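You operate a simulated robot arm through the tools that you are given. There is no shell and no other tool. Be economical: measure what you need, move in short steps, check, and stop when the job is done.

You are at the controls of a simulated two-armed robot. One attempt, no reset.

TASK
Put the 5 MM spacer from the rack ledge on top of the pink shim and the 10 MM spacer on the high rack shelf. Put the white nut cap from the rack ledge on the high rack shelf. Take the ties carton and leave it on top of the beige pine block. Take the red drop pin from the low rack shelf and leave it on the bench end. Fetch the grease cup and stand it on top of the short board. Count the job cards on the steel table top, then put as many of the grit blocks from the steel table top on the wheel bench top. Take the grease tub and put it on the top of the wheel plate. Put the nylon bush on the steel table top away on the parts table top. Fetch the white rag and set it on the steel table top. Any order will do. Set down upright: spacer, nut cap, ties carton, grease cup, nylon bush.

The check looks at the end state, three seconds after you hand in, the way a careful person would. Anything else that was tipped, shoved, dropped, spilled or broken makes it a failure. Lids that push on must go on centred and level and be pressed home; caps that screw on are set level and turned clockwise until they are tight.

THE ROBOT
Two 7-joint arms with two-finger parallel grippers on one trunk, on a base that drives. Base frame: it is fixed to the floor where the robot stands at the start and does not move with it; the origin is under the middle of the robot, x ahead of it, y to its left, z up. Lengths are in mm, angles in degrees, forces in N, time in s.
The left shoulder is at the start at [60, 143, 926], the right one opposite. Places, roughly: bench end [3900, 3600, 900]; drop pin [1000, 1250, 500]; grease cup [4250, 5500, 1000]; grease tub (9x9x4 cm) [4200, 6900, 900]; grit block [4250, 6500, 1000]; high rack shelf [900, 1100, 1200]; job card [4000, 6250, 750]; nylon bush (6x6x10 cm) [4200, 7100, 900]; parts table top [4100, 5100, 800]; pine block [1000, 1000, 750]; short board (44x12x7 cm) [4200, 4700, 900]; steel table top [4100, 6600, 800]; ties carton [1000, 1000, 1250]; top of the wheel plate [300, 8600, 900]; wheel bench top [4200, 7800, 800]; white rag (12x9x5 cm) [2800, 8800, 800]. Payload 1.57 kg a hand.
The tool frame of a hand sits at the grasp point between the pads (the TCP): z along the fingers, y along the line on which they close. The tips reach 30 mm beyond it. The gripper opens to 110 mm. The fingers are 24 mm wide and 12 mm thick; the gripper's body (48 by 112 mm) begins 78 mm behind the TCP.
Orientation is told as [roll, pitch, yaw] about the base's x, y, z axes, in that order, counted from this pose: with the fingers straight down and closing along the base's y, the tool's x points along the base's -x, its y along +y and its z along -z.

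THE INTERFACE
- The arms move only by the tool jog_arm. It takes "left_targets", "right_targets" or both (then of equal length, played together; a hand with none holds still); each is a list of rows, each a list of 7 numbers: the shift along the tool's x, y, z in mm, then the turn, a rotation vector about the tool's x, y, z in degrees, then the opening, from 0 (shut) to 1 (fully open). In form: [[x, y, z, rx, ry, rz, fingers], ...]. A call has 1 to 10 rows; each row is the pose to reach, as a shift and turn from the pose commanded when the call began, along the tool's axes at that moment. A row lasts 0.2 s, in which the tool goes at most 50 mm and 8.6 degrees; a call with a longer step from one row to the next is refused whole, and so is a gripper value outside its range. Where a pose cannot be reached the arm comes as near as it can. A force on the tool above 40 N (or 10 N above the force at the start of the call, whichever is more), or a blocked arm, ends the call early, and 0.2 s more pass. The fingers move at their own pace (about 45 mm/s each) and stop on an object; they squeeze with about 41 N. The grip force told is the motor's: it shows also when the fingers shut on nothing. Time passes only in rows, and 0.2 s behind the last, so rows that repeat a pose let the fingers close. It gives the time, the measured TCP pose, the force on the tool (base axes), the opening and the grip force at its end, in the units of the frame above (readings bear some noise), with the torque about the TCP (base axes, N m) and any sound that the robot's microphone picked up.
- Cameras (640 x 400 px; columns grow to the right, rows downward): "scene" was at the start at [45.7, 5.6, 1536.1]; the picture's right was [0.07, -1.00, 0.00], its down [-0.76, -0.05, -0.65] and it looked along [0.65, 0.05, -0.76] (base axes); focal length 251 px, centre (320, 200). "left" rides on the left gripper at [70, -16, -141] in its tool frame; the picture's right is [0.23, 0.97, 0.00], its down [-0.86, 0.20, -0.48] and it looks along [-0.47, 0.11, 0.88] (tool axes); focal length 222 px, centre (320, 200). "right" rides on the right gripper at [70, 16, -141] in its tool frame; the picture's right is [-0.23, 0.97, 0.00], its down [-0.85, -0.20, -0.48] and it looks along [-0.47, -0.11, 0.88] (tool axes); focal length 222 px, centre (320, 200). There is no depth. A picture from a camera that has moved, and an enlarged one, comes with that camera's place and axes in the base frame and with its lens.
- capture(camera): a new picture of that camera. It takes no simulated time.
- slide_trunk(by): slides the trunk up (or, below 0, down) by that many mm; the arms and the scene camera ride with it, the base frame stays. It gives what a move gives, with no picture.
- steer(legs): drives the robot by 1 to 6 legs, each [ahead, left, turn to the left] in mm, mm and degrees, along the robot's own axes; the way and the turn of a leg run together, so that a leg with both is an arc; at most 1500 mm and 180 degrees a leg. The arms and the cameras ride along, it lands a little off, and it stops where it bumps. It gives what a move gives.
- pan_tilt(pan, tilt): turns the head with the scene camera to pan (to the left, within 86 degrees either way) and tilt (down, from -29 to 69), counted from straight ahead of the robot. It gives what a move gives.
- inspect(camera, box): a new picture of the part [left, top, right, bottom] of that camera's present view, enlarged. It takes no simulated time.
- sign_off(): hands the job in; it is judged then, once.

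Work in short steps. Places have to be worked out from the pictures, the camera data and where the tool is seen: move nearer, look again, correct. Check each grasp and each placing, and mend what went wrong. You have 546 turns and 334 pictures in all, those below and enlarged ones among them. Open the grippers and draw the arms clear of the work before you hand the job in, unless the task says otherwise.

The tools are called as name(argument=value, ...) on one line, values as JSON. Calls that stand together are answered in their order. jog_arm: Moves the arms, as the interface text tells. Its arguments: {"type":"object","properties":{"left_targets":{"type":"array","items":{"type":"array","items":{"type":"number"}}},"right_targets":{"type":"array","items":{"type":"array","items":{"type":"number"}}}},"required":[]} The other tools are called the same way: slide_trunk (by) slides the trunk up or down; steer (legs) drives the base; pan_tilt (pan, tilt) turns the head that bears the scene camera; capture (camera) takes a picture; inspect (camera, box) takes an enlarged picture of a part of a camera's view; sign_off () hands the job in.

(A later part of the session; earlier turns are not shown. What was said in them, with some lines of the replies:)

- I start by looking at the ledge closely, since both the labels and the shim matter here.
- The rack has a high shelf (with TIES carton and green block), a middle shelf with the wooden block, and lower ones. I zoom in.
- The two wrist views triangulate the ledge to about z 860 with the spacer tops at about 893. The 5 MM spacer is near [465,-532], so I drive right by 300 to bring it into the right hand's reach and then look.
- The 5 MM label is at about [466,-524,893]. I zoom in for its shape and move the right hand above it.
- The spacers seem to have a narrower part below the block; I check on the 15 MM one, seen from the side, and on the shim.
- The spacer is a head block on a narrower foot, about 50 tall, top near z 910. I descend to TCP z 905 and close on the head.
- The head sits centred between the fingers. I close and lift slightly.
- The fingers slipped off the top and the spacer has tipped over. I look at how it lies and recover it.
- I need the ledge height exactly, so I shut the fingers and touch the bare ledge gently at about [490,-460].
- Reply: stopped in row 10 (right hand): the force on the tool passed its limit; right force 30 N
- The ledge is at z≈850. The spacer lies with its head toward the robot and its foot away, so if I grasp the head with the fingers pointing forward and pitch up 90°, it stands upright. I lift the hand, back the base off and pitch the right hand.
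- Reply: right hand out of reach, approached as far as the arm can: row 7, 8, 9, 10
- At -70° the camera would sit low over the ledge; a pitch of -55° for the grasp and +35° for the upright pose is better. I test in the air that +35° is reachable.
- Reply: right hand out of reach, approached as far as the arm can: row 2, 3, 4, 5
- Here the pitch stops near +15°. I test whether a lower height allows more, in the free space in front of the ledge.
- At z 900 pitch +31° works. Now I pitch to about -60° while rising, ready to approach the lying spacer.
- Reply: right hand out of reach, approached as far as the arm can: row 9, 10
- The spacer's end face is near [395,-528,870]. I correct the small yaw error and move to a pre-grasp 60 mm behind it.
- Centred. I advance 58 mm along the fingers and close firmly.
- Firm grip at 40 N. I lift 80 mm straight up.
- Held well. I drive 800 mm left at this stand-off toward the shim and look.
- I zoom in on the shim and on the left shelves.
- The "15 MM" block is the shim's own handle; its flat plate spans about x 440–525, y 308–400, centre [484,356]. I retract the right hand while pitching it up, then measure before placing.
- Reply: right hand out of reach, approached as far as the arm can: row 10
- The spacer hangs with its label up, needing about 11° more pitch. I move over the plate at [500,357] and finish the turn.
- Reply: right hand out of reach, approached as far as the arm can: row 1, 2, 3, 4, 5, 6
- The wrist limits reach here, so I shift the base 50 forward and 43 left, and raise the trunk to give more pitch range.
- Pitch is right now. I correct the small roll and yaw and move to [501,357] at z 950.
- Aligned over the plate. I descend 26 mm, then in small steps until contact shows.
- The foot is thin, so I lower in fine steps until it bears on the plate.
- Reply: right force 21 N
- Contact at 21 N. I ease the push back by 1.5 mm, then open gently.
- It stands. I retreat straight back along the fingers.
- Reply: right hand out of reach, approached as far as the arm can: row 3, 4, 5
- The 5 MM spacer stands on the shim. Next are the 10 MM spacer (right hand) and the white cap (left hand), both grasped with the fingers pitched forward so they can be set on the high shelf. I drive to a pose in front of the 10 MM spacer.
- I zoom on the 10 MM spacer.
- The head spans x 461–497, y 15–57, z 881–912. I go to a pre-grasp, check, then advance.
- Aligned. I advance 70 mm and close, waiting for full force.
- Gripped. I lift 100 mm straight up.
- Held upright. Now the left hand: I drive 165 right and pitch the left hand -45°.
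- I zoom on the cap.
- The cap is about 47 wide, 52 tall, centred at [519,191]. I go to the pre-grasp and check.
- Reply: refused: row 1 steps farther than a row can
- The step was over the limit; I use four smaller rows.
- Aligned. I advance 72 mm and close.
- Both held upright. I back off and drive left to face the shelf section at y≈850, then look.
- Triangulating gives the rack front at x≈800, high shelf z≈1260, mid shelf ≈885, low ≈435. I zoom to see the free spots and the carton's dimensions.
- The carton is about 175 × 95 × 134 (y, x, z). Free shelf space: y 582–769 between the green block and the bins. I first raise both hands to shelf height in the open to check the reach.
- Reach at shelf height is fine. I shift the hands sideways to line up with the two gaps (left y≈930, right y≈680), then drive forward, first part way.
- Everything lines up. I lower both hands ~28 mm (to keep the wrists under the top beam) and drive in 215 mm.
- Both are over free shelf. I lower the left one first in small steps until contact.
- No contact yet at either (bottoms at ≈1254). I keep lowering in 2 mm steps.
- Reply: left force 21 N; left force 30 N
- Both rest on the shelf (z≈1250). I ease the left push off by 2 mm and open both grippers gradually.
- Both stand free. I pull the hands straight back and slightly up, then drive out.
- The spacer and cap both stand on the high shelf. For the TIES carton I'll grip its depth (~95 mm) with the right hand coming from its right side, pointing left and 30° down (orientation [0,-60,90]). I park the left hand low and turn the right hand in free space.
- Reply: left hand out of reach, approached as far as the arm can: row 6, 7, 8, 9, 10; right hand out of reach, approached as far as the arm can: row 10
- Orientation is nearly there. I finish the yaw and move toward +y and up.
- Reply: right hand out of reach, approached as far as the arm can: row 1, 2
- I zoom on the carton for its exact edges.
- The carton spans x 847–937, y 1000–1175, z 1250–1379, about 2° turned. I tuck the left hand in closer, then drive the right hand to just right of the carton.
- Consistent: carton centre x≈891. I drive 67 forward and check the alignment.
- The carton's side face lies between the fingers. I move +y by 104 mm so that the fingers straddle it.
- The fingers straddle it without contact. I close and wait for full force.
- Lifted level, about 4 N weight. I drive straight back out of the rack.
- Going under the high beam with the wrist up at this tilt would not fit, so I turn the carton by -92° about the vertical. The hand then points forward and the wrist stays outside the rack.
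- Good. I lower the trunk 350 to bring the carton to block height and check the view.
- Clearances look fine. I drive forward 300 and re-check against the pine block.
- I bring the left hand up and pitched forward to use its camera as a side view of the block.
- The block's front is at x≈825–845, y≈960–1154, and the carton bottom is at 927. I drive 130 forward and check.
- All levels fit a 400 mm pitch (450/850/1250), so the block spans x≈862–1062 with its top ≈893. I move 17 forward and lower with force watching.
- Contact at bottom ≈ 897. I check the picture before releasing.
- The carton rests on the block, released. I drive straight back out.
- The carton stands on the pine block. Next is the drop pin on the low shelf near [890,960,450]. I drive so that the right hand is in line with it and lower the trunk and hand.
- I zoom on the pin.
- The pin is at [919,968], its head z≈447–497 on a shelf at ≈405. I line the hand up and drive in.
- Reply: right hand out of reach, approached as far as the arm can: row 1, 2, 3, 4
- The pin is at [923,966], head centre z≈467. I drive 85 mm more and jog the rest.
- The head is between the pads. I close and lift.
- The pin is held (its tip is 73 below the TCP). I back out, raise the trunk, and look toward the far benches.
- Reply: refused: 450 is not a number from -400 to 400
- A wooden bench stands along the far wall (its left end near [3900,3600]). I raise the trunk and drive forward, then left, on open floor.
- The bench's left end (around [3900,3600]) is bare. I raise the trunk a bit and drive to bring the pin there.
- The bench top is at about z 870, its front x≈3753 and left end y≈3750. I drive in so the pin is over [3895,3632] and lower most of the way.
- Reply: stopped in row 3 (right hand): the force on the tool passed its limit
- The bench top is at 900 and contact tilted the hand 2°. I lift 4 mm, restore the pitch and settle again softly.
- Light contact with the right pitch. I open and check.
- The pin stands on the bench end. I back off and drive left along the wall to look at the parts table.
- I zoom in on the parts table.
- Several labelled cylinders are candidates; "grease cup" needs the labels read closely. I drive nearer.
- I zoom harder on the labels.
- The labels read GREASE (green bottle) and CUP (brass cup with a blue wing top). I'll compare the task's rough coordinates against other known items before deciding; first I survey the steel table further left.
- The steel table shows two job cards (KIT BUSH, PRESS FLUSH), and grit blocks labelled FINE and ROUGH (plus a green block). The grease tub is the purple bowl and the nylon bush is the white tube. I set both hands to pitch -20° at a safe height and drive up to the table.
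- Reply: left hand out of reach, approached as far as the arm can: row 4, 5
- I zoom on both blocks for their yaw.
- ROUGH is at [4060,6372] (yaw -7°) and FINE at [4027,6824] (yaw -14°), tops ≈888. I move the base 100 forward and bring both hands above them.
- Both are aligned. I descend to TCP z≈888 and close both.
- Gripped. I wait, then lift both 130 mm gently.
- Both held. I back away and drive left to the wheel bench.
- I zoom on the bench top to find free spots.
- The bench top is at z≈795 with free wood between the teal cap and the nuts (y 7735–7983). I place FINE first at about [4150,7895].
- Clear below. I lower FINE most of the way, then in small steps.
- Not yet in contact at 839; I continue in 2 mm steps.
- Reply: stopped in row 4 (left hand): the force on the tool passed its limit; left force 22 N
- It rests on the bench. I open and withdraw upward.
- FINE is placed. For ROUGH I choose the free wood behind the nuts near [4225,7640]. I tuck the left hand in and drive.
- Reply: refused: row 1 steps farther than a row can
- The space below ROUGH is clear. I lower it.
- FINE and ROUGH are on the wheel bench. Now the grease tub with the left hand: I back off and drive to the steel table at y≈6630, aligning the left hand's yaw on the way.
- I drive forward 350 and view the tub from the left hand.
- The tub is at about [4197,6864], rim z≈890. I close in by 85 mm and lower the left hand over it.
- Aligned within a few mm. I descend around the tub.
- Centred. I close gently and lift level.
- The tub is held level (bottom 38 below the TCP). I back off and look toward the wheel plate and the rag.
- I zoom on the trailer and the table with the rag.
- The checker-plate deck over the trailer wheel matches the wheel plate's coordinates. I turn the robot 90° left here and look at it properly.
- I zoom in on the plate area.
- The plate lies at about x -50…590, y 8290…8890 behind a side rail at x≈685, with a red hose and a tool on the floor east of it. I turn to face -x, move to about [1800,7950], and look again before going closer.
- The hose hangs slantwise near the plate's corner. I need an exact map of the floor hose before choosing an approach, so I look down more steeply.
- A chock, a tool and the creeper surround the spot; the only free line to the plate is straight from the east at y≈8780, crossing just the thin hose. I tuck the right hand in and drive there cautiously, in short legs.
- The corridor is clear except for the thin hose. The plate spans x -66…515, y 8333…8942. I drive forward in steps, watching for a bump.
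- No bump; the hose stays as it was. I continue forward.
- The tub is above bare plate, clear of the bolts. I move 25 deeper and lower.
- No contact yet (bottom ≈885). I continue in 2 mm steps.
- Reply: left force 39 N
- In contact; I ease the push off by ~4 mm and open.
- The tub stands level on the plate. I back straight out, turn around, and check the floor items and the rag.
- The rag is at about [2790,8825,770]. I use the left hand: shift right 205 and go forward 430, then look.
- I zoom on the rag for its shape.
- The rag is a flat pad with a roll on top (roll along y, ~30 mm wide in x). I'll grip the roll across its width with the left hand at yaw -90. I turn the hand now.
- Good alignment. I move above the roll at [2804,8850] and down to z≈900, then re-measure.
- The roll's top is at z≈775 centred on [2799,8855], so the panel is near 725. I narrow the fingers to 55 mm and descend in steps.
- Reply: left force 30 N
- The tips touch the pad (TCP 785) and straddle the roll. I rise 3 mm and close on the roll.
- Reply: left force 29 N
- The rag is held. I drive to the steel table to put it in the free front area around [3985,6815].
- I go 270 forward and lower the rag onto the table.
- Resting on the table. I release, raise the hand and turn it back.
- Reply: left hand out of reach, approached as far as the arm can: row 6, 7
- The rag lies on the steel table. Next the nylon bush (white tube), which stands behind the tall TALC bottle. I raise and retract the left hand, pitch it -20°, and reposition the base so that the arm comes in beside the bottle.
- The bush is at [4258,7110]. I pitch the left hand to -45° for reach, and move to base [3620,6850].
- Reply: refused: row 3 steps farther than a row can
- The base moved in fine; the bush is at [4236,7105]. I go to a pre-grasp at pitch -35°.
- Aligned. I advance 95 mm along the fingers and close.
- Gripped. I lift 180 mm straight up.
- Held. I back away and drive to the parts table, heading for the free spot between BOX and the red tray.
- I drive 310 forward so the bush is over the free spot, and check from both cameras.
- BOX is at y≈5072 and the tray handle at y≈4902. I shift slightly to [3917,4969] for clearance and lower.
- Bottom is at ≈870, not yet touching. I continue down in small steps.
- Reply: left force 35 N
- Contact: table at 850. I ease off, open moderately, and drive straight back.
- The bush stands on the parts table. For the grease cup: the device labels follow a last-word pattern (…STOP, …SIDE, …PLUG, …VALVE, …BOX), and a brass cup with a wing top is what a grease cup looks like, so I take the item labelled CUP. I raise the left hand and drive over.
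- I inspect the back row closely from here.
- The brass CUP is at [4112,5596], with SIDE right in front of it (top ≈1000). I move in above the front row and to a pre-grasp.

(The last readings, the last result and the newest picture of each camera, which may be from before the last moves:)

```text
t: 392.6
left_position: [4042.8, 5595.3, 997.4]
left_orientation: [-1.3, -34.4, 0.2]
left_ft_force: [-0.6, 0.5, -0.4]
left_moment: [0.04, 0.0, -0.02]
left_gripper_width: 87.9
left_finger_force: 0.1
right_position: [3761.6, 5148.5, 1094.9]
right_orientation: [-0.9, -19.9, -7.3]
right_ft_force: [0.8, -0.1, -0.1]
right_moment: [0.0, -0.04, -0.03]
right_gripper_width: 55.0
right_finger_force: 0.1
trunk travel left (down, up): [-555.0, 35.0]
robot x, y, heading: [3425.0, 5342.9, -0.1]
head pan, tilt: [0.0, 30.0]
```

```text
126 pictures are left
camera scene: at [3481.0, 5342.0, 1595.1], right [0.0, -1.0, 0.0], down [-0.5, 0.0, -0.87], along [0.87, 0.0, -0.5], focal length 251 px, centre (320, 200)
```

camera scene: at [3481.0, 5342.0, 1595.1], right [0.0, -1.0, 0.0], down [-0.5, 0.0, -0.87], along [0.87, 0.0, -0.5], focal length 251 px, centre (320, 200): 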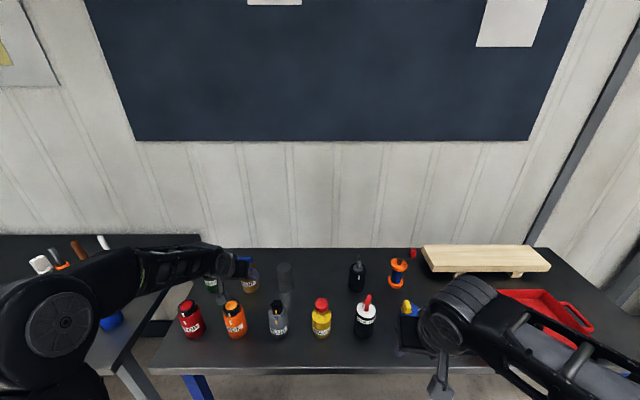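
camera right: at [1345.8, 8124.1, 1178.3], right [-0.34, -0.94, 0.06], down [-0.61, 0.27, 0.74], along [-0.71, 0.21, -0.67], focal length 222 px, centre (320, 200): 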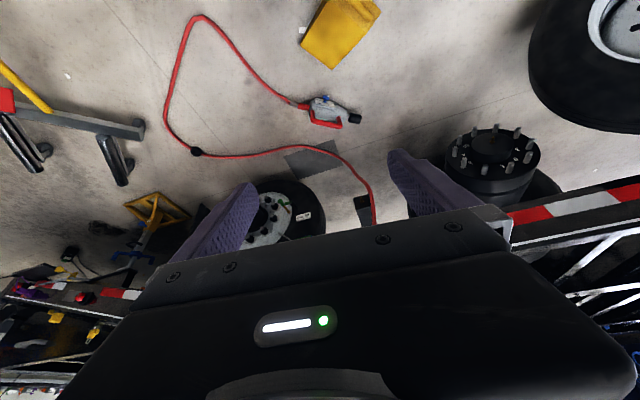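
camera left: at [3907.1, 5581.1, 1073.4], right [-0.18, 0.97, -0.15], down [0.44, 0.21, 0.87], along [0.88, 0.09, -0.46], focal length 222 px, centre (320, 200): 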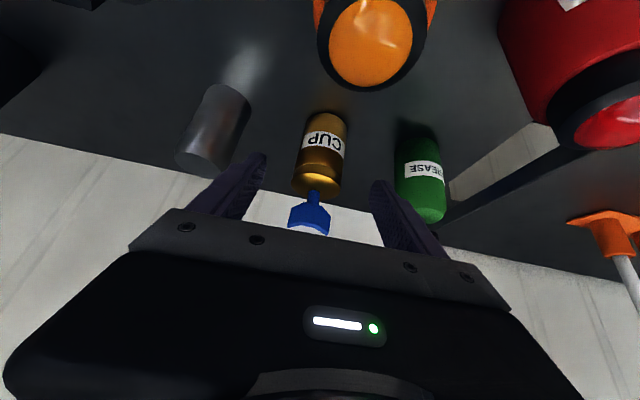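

At this pitch the hand's camera would hit SIDE, so I rise, change to pitch -15°, and come down from above gripping the upper body (z≈935) with the wing clear of the palm.

jog_arm(left_targets=[[-15, 0, -22, 0, 0, 0, 0.8], [-31, 0, -45, 0, 5, 0, 0.8], [-47, 0, -69, 0, 10, 0, 0.8], [-62, 0, -91, 0, 15, 0, 0.8], [-62, 0, -91, 0, 19.4, 0, 0.8], [-62, 0, -91, 0, 19.4, 0, 0.8]])

steer(legs=[[70, 0, 0]])

capture(camera="left")

```text
t: 394.1
left_position: [4043.1, 5595.1, 1107.3]
left_orientation: [-1.1, -15.0, -0.3]
left_ft_force: [-0.5, 0.5, -0.4]
left_moment: [-0.03, 0.02, 0.01]
left_gripper_width: 88.4
left_finger_force: 0.0
right_position: [3761.8, 5149.1, 1095.2]
right_orientation: [-0.8, -19.8, -7.3]
right_ft_force: [0.6, -0.8, -0.6]
right_moment: [0.02, 0.01, -0.04]
right_gripper_width: 55.1
right_finger_force: 0.0
trunk travel left (down, up): [-555.0, 35.0]
robot x, y, heading: [3421.5, 5342.1, -0.5]
head pan, tilt: [0.0, 30.0]
```

```text
t: 395.1
left_position: [4115.7, 5595.7, 1106.3]
left_orientation: [-1.1, -15.0, -0.3]
left_ft_force: [1.7, 1.3, 0.7]
left_moment: [-0.06, 0.06, 0.01]
left_gripper_width: 87.9
left_finger_force: 0.2
right_position: [3833.9, 5149.4, 1094.6]
right_orientation: [-0.8, -19.7, -7.3]
right_ft_force: [0.7, -0.4, 0.0]
right_moment: [0.02, 0.03, 0.01]
right_gripper_width: 54.9
right_finger_force: 0.1
trunk travel left (down, up): [-555.0, 35.0]
robot x, y, heading: [3496.4, 5342.0, -0.3]
head pan, tilt: [0.0, 30.0]
```

```text
125 pictures are left
camera left: at [4012.9, 5582.5, 1224.0], right [-0.21, 0.97, -0.08], down [0.71, 0.2, 0.68], along [0.68, 0.09, -0.73], focal length 222 px, centre (320, 200)
```

left: 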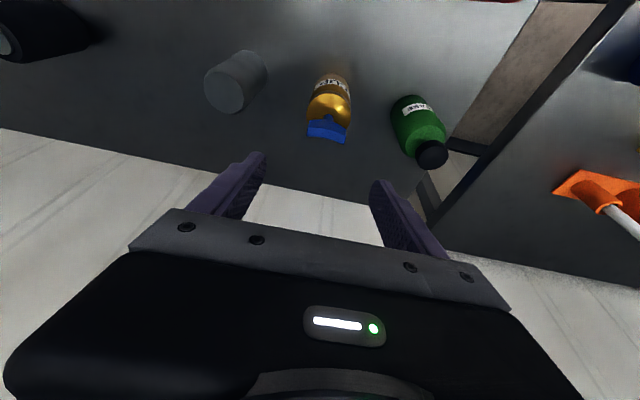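

The cup is at [4113,5596]. I descend 120 mm and check the alignment.

jog_arm(left_targets=[[12, 0, 38, 0, 0, 0, 0.75], [24, 0, 76, 0, 0, 0, 0.72], [36, 0, 115, 0, 0, 0, 0.72], [36, 0, 115, 0, 0, 0, 0.72]])

capture(camera="left")

inspect(camera="scene", box=[160, 230, 320, 340])

```text
t: 396.1
left_position: [4109.4, 5591.5, 986.8]
left_orientation: [-1.1, -15.0, -0.3]
left_ft_force: [0.3, 0.2, 0.3]
left_moment: [0.01, -0.02, -0.02]
left_gripper_width: 79.3
left_finger_force: 0.1
right_position: [3832.4, 5148.7, 1095.0]
right_orientation: [-0.7, -19.8, -7.3]
right_ft_force: [-0.5, -0.6, 0.8]
right_moment: [-0.02, -0.02, -0.02]
right_gripper_width: 55.0
right_finger_force: 0.1
trunk travel left (down, up): [-555.0, 35.0]
robot x, y, heading: [3490.8, 5341.1, -0.1]
head pan, tilt: [0.0, 30.0]
```

```text
124 pictures are left
camera left: at [4005.9, 5580.5, 1104.5], right [-0.21, 0.97, -0.08], down [0.7, 0.2, 0.68], along [0.68, 0.09, -0.73], focal length 222 px, centre (320, 200)
```

left: 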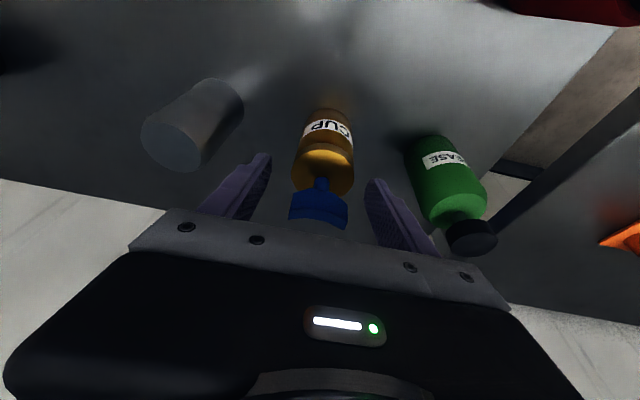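

```text
3.64 times, centred on (240, 285) of scene
camera zoom: at [3551.9, 5341.6, 1595.1], right [0.0, -1.0, 0.0], down [-0.5, 0.0, -0.87], along [0.87, 0.0, -0.5], focal length 913 px, centre (611, -109)
```

zoom: 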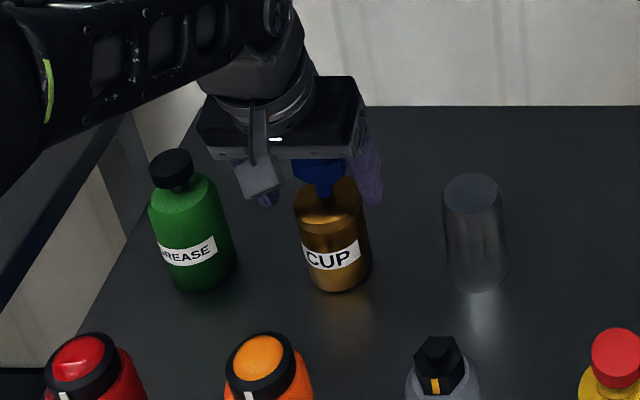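

Good alignment. I descend 42 mm more (palm just above the wing) and close.

jog_arm(left_targets=[[5, 2, 20, 0, 0, 0, 0.72], [9, 2, 35, 0, 0, 0, 0.72], [11, 2, 40.6, 0, 0, 0, 0.72], [11, 2, 40.6, 0, 0, 0, 0.5], [11, 2, 40.6, 0, 0, 0, 0.2], [11, 2, 40.6, 0, 0, 0, 0], [11, 2, 40.6, 0, 0, 0, 0], [11, 2, 40.6, 0, 0, 0, 0]])

inspect(camera="scene", box=[160, 230, 320, 340])

```text
t: 397.9
left_position: [4108.1, 5594.0, 944.2]
left_orientation: [-1.1, -15.0, -0.3]
left_ft_force: [-0.1, -0.9, 0.1]
left_moment: [-0.01, 0.02, -0.04]
left_gripper_width: 56.7
left_finger_force: 41.5
right_position: [3832.9, 5148.3, 1095.8]
right_orientation: [-0.8, -19.7, -7.3]
right_ft_force: [0.6, 0.3, -0.2]
right_moment: [-0.02, 0.03, -0.01]
right_gripper_width: 55.1
right_finger_force: 0.0
trunk travel left (down, up): [-555.0, 35.0]
robot x, y, heading: [3495.4, 5343.5, -0.1]
head pan, tilt: [0.0, 30.0]
```

```text
3.64 times, centred on (240, 285) of scene
camera zoom: at [3552.5, 5341.9, 1595.0], right [0.0, -1.0, 0.0], down [-0.5, 0.0, -0.87], along [0.87, 0.0, -0.5], focal length 913 px, centre (611, -109)
```

zoom: 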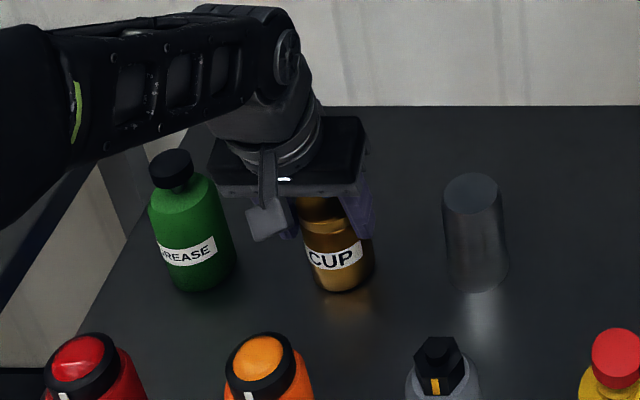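

Gripped on the body. I lift slowly 175 mm.

jog_arm(left_targets=[[-2, 0, -6, 0, 0, 0, 0], [-5, 0, -20, 0, 0, 0, 0], [-12, 0, -44, 0, 0, 0, 0], [-21, 0, -78, 0, 0, 0, 0], [-31, 0, -116, 0, 0, 0, 0], [-40, 0, -150, 0, 0, 0, 0], [-45, 0, -169, 0, 0, 0, 0]])

capture(camera="left")

inspect(camera="scene", box=[140, 190, 320, 340])

```text
t: 399.5
left_position: [4108.7, 5597.5, 1119.4]
left_orientation: [-1.2, -14.9, -0.4]
left_ft_force: [-0.6, -0.7, -1.8]
left_moment: [-0.01, 0.03, -0.02]
left_gripper_width: 56.6
left_finger_force: 41.2
right_position: [3832.9, 5149.3, 1096.0]
right_orientation: [-0.9, -19.8, -7.3]
right_ft_force: [0.3, -0.6, -0.6]
right_moment: [-0.01, 0.01, 0.01]
right_gripper_width: 55.1
right_finger_force: 0.1
trunk travel left (down, up): [-555.0, 35.0]
robot x, y, heading: [3492.4, 5340.6, -0.2]
head pan, tilt: [0.0, 30.0]
```

```text
121 pictures are left
camera left: at [4005.9, 5585.2, 1237.3], right [-0.21, 0.98, -0.08], down [0.71, 0.2, 0.68], along [0.68, 0.09, -0.73], focal length 222 px, centre (320, 200)
```

left: 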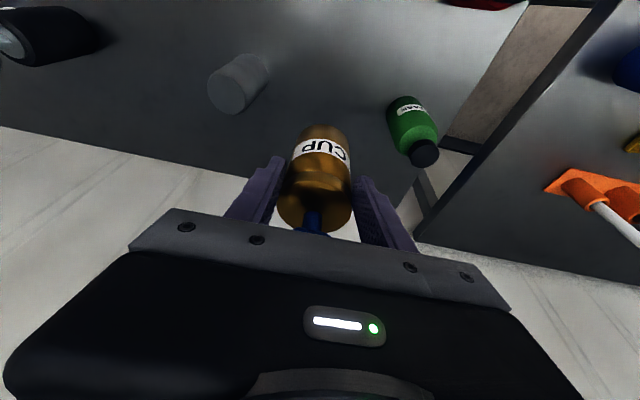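

```text
2.67 times, centred on (230, 265) of scene
camera zoom: at [3552.4, 5341.9, 1595.0], right [0.0, -1.0, 0.0], down [-0.5, 0.0, -0.87], along [0.87, 0.0, -0.5], focal length 670 px, centre (560, 27)
```

zoom: 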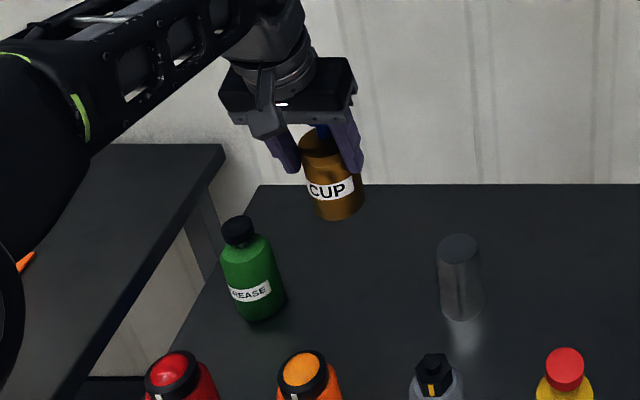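

The cup is held upright as one piece. I back off and drive to the short board.

steer(legs=[[-420, 0, 0.2], [0, -820, 0], [200, 0, 0]])

capture(camera="scene")

capture(camera="left")

```text
t: 407.2
left_position: [3893.8, 4779.5, 1118.1]
left_orientation: [-1.1, -15.0, -0.1]
left_ft_force: [0.9, 0.5, -1.8]
left_moment: [0.03, 0.03, -0.01]
left_gripper_width: 56.3
left_finger_force: 40.4
right_position: [3621.0, 4329.5, 1096.4]
right_orientation: [-0.8, -19.6, -7.0]
right_ft_force: [-0.7, 0.2, 0.5]
right_moment: [0.02, 0.03, 0.02]
right_gripper_width: 54.9
right_finger_force: 0.0
trunk travel left (down, up): [-555.0, 35.0]
robot x, y, heading: [3279.7, 4522.4, 0.0]
head pan, tilt: [0.0, 30.0]
```

```text
119 pictures are left
camera scene: at [3339.5, 4521.9, 1595.0], right [0.0, -1.0, 0.0], down [-0.5, 0.0, -0.87], along [0.87, 0.0, -0.5], focal length 251 px, centre (320, 200)
```

scene: 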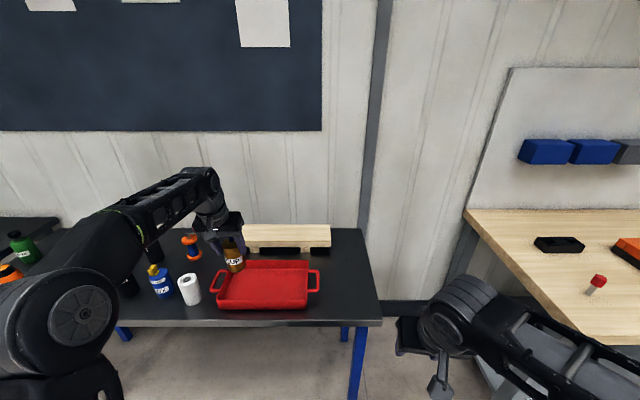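

```text
118 pictures are left
camera left: at [3791.7, 4767.3, 1236.2], right [-0.21, 0.97, -0.08], down [0.7, 0.21, 0.68], along [0.68, 0.09, -0.73], focal length 222 px, centre (320, 200)
```

left: 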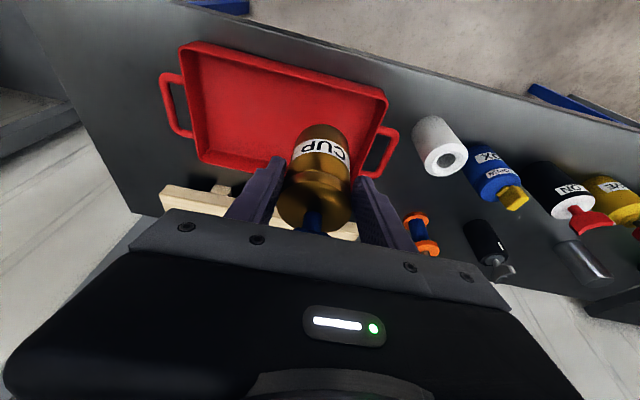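

The board spans x≈4150–4270, y≈4480–4908 (top ≈920). I drive the cup over it at about [4207,4745].

steer(legs=[[0, -35, 0], [305, 0, 0]])

capture(camera="left")

inspect(camera="scene", box=[140, 200, 400, 370])

```text
t: 409.8
left_position: [4200.0, 4742.5, 1118.5]
left_orientation: [-1.1, -14.8, -0.4]
left_ft_force: [0.4, -0.4, -1.5]
left_moment: [0.0, 0.05, -0.01]
left_gripper_width: 56.5
left_finger_force: 40.7
right_position: [3923.0, 4293.9, 1096.3]
right_orientation: [-0.7, -19.7, -7.4]
right_ft_force: [0.4, 0.6, -0.8]
right_moment: [-0.01, 0.04, 0.0]
right_gripper_width: 55.0
right_finger_force: 0.0
trunk travel left (down, up): [-555.0, 35.0]
robot x, y, heading: [3586.3, 4487.2, -0.2]
head pan, tilt: [0.0, 30.0]
```

```text
117 pictures are left
camera left: at [4097.1, 4729.8, 1236.3], right [-0.21, 0.98, -0.08], down [0.71, 0.2, 0.68], along [0.68, 0.09, -0.73], focal length 222 px, centre (320, 200)
```

left: 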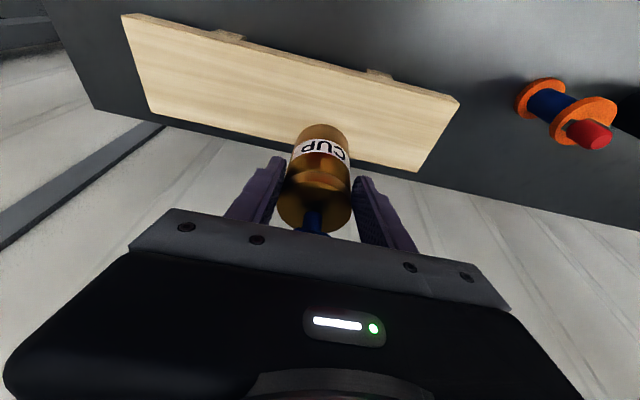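

```text
2.35 times, centred on (270, 285) of scene
camera zoom: at [3643.7, 4486.4, 1595.0], right [0.0, -1.0, 0.0], down [-0.5, 0.0, -0.87], along [0.87, 0.0, -0.5], focal length 591 px, centre (438, 0)
```

zoom: 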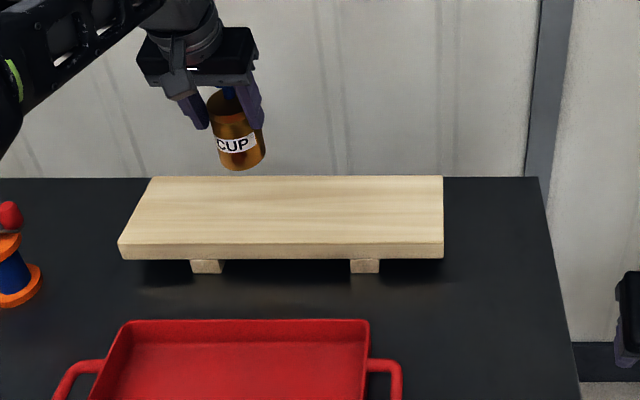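

The board's centre line is at x≈4222. I move 17 forward, then lower to near contact.

steer(legs=[[17, 0, 0]])

jog_arm(left_targets=[[9, 0, 35, 0, 0, 0, 0], [18, 0, 68, 0, 0, 0, 0], [22, 0, 84, 0, 0, 0, 0], [23.5, 0, 88, 0, 0, 0, 0], [24.3, 0, 91, 0, 0, 0, 0], [25, 0, 94, 0, 0, 0, 0]])

inspect(camera="scene", box=[140, 200, 400, 370])

```text
t: 410.5
left_position: [4216.6, 4742.4, 1118.2]
left_orientation: [-1.1, -14.9, -0.4]
left_ft_force: [0.0, -0.2, -2.3]
left_moment: [-0.04, 0.05, 0.0]
left_gripper_width: 56.4
left_finger_force: 41.4
right_position: [3939.6, 4293.0, 1094.9]
right_orientation: [-0.8, -19.7, -7.3]
right_ft_force: [0.5, 0.1, -0.1]
right_moment: [-0.02, 0.05, 0.0]
right_gripper_width: 55.0
right_finger_force: 0.2
trunk travel left (down, up): [-555.0, 35.0]
robot x, y, heading: [3601.6, 4485.9, -0.1]
head pan, tilt: [0.0, 30.0]
```

```text
t: 411.9
left_position: [4215.0, 4739.3, 1020.9]
left_orientation: [-1.1, -15.0, -0.5]
left_ft_force: [0.5, -0.1, -2.8]
left_moment: [0.0, 0.03, -0.02]
left_gripper_width: 56.4
left_finger_force: 41.3
right_position: [3939.0, 4291.3, 1096.2]
right_orientation: [-0.8, -19.7, -7.3]
right_ft_force: [-0.1, -1.0, 0.5]
right_moment: [0.01, -0.02, -0.01]
right_gripper_width: 54.8
right_finger_force: 0.1
trunk travel left (down, up): [-555.0, 35.0]
robot x, y, heading: [3596.8, 4487.2, -0.5]
head pan, tilt: [0.0, 30.0]
```

```text
2.35 times, centred on (270, 285) of scene
camera zoom: at [3659.5, 4486.3, 1595.0], right [0.0, -1.0, 0.0], down [-0.5, 0.0, -0.87], along [0.87, 0.0, -0.5], focal length 591 px, centre (438, 0)
```

zoom: 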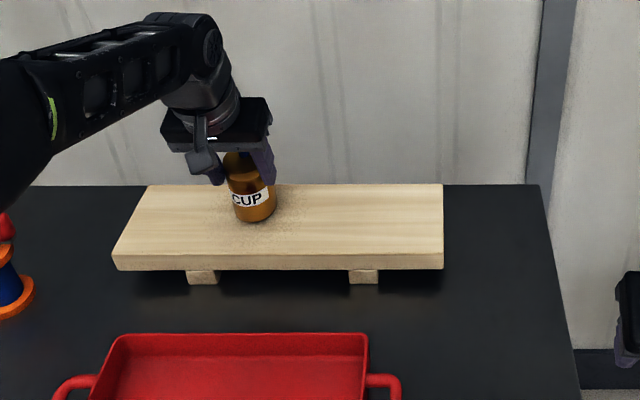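

Bottom at ≈927. I go on in 1–2 mm steps to contact.

jog_arm(left_targets=[[0.5, 0, 1.9, 0, 0, 0, 0], [1, 0, 3.9, 0, 0, 0, 0], [1.4, 0, 5.3, 0, 0, 0, 0], [1.7, 0, 6.3, 0, 0, 0, 0], [1.9, 0, 7.2, 0, 0, 0, 0], [2.2, 0, 8.2, 0, 0, 0, 0]])

```text
t: 413.3
left_position: [4215.4, 4740.7, 1013.2]
left_orientation: [-1.1, -14.9, -0.4]
left_ft_force: [0.1, 0.0, -2.1]
left_moment: [0.01, 0.05, -0.03]
left_gripper_width: 56.4
left_finger_force: 41.6
right_position: [3939.1, 4292.4, 1095.5]
right_orientation: [-0.9, -19.8, -7.3]
right_ft_force: [0.3, -0.5, 0.5]
right_moment: [-0.02, 0.0, 0.02]
right_gripper_width: 55.0
right_finger_force: 0.1
trunk travel left (down, up): [-555.0, 35.0]
robot x, y, heading: [3599.2, 4488.3, -0.3]
head pan, tilt: [0.0, 30.0]
```

jog_arm(left_targets=[[0.3, 0, 1, 0, 0, 0, 0], [0.5, 0, 2, 0, 0, 0, 0], [0.8, 0, 3, 0, 0, 0, 0], [1, 0, 4, 0, 0, 0, 0]])

inspect(camera="scene", box=[180, 230, 300, 330])

```text
t: 414.3
left_position: [4216.0, 4740.1, 1011.0]
left_orientation: [-1.1, -15.1, -0.4]
left_ft_force: [-1.7, 0.3, 9.4]
left_moment: [0.27, 0.08, 0.01]
left_gripper_width: 56.3
left_finger_force: 40.8
right_position: [3938.3, 4292.0, 1096.0]
right_orientation: [-0.6, -19.8, -7.3]
right_ft_force: [0.1, -0.6, -0.5]
right_moment: [0.01, 0.02, -0.01]
right_gripper_width: 55.1
right_finger_force: 0.1
trunk travel left (down, up): [-555.0, 35.0]
robot x, y, heading: [3598.7, 4486.1, -0.7]
head pan, tilt: [0.0, 30.0]
```

```text
4.00 times, centred on (240, 280) of scene
camera zoom: at [3658.1, 4485.9, 1595.3], right [0.0, -1.0, 0.0], down [-0.5, 0.0, -0.87], along [0.87, 0.0, -0.5], focal length 1004 px, centre (640, -120)
```

zoom: 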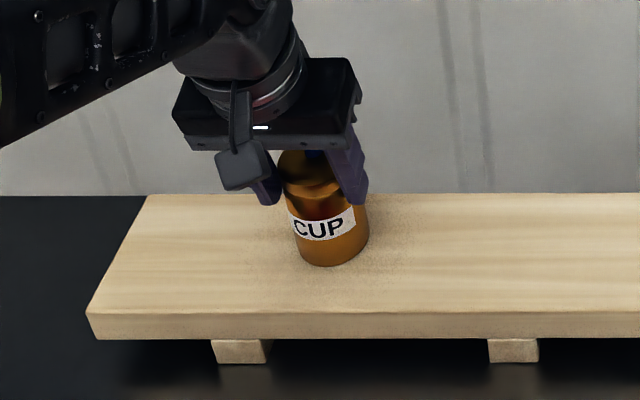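

It stands on the board. I open and rise straight up.

jog_arm(left_targets=[[0, 0, 0, 0, 0, 0, 0.54], [0, 0, 0, 0, 0, 0, 0.6], [0, 0, 0, 0, 0, 0, 0.68], [0, 0, 0, 0, 0, 0, 0.72], [-3, 0, -10, 0, 0, 0, 0.72], [-10, 0, -38, 0, 0, 0, 0.72], [-20, 0, -75, 0, 0, 0, 0.72], [-30, 0, -115, 0, 0, 0, 0.72]])

steer(legs=[[-350, 0, 0.3]])

capture(camera="scene")

```text
t: 416.1
left_position: [4214.8, 4742.3, 1128.9]
left_orientation: [-1.1, -14.8, -0.5]
left_ft_force: [0.0, -0.3, 0.5]
left_moment: [-0.01, 0.0, -0.04]
left_gripper_width: 79.1
left_finger_force: 0.0
right_position: [3939.4, 4292.8, 1094.9]
right_orientation: [-0.7, -19.8, -7.3]
right_ft_force: [-0.8, 0.2, 0.0]
right_moment: [0.02, -0.01, -0.01]
right_gripper_width: 55.0
right_finger_force: 0.1
trunk travel left (down, up): [-555.0, 35.0]
robot x, y, heading: [3600.2, 4486.8, -0.2]
head pan, tilt: [0.0, 30.0]
```

```text
t: 418.4
left_position: [3865.0, 4746.4, 1128.3]
left_orientation: [-1.1, -15.0, 0.0]
left_ft_force: [-0.5, -0.5, 0.5]
left_moment: [-0.01, -0.03, -0.05]
left_gripper_width: 79.5
left_finger_force: 0.1
right_position: [3589.0, 4295.7, 1095.8]
right_orientation: [-0.7, -19.8, -7.0]
right_ft_force: [0.3, -0.3, 0.3]
right_moment: [0.02, 0.02, 0.02]
right_gripper_width: 55.0
right_finger_force: 0.0
trunk travel left (down, up): [-555.0, 35.0]
robot x, y, heading: [3252.9, 4487.5, 0.2]
head pan, tilt: [0.0, 30.0]
```

```text
113 pictures are left
camera scene: at [3308.5, 4487.0, 1595.1], right [0.0, -1.0, 0.0], down [-0.5, 0.0, -0.87], along [0.87, 0.0, -0.5], focal length 251 px, centre (320, 200)
```

scene: 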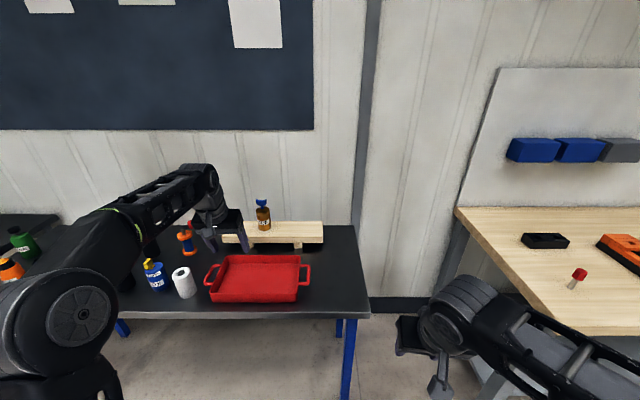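

All items are placed and standing. I draw the arms clear, open both grippers fully, and back off.

steer(legs=[[-350, 0, 0]])

jog_arm(left_targets=[[0, 0, 0, 0, 0, 0, 1], [0, 0, 0, 0, 0, 0, 1], [0, 0, 0, 0, 0, 0, 1]], right_targets=[[0, 0, 0, 0, 0, 0, 1], [0, 0, 0, 0, 0, 0, 1], [0, 0, 0, 0, 0, 0, 1]])

pan_tilt(pan=25, tilt=20)

capture(camera="scene")

```text
t: 420.7
left_position: [3512.9, 4743.3, 1128.5]
left_orientation: [-1.2, -15.0, -0.2]
left_ft_force: [-0.6, 0.2, -0.1]
left_moment: [0.02, 0.0, -0.01]
left_gripper_width: 79.3
left_finger_force: 0.0
right_position: [3238.4, 4293.7, 1095.2]
right_orientation: [-0.7, -19.8, -7.1]
right_ft_force: [-0.9, 0.5, 0.1]
right_moment: [0.0, -0.05, 0.02]
right_gripper_width: 54.8
right_finger_force: 0.1
trunk travel left (down, up): [-555.0, 35.0]
robot x, y, heading: [2900.4, 4485.3, 0.0]
head pan, tilt: [0.0, 30.0]
```

```text
t: 421.5
left_position: [3513.9, 4744.6, 1128.2]
left_orientation: [-1.2, -14.9, -0.2]
left_ft_force: [0.2, 0.3, -0.6]
left_moment: [-0.03, 0.01, 0.03]
left_gripper_width: 109.9
left_finger_force: 0.1
right_position: [3239.0, 4294.4, 1096.0]
right_orientation: [-0.7, -19.8, -7.2]
right_ft_force: [0.3, -1.2, 0.0]
right_moment: [-0.01, 0.03, 0.01]
right_gripper_width: 109.8
right_finger_force: 0.1
trunk travel left (down, up): [-555.0, 35.0]
robot x, y, heading: [2899.6, 4486.6, -0.1]
head pan, tilt: [0.0, 30.0]
```

```text
t: 422.4
left_position: [3514.3, 4744.4, 1127.9]
left_orientation: [-1.1, -14.9, -0.2]
left_ft_force: [0.2, 0.2, 0.0]
left_moment: [0.01, 0.04, 0.0]
left_gripper_width: 110.1
left_finger_force: 0.0
right_position: [3238.7, 4295.3, 1094.9]
right_orientation: [-0.7, -19.8, -7.1]
right_ft_force: [0.3, 0.1, -0.4]
right_moment: [-0.06, 0.02, 0.01]
right_gripper_width: 109.8
right_finger_force: 0.1
trunk travel left (down, up): [-555.0, 35.0]
robot x, y, heading: [2898.4, 4490.7, 0.1]
head pan, tilt: [25.0, 20.0]
```

```text
112 pictures are left
camera scene: at [2952.2, 4525.9, 1611.1], right [0.42, -0.91, 0.0], down [-0.31, -0.14, -0.94], along [0.85, 0.4, -0.34], focal length 251 px, centre (320, 200)
```

scene: 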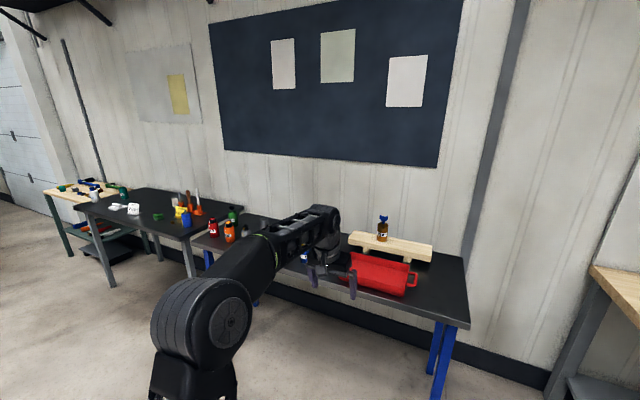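

All seen placements stand, and the arms are clear with the grippers open, so I hand in.

sign_off()

```text
The job is handed in.
```

I finished every move in the task and handed the job in; the result of the check isn't back yet.

- **Spacers and nut cap:** The 5 MM spacer stands on the pink shim. I knocked it over on my first grasp, then picked it up and set it upright. The 10 MM spacer and the white nut cap stand on the high rack shelf.
- **Ties carton:** It stands upright on the pine block, turned a quarter turn so its label faces sideways.
- **Drop pin:** The red pin stands on the bench end.
- **Grit blocks:** I counted two job cards (KIT BUSH and PRESS FLUSH), so I moved the FINE and ROUGH blocks to the wheel bench.
- **Grease tub:** It sits level on the wheel plate. To reach the plate, I drove the base over the red air hose on the floor. I felt no bump and the hose looked undisturbed.
- **Nylon bush and white rag:** The bush stands on the parts table, and the rag is on the steel table.
- **Grease cup:** Nothing is labelled "grease cup". I took the brass cup with the blue wing top, labelled CUP, over the green bottle labelled GREASE, and stood it on the short board. This was a judgement call and the choice I'm least sure of.
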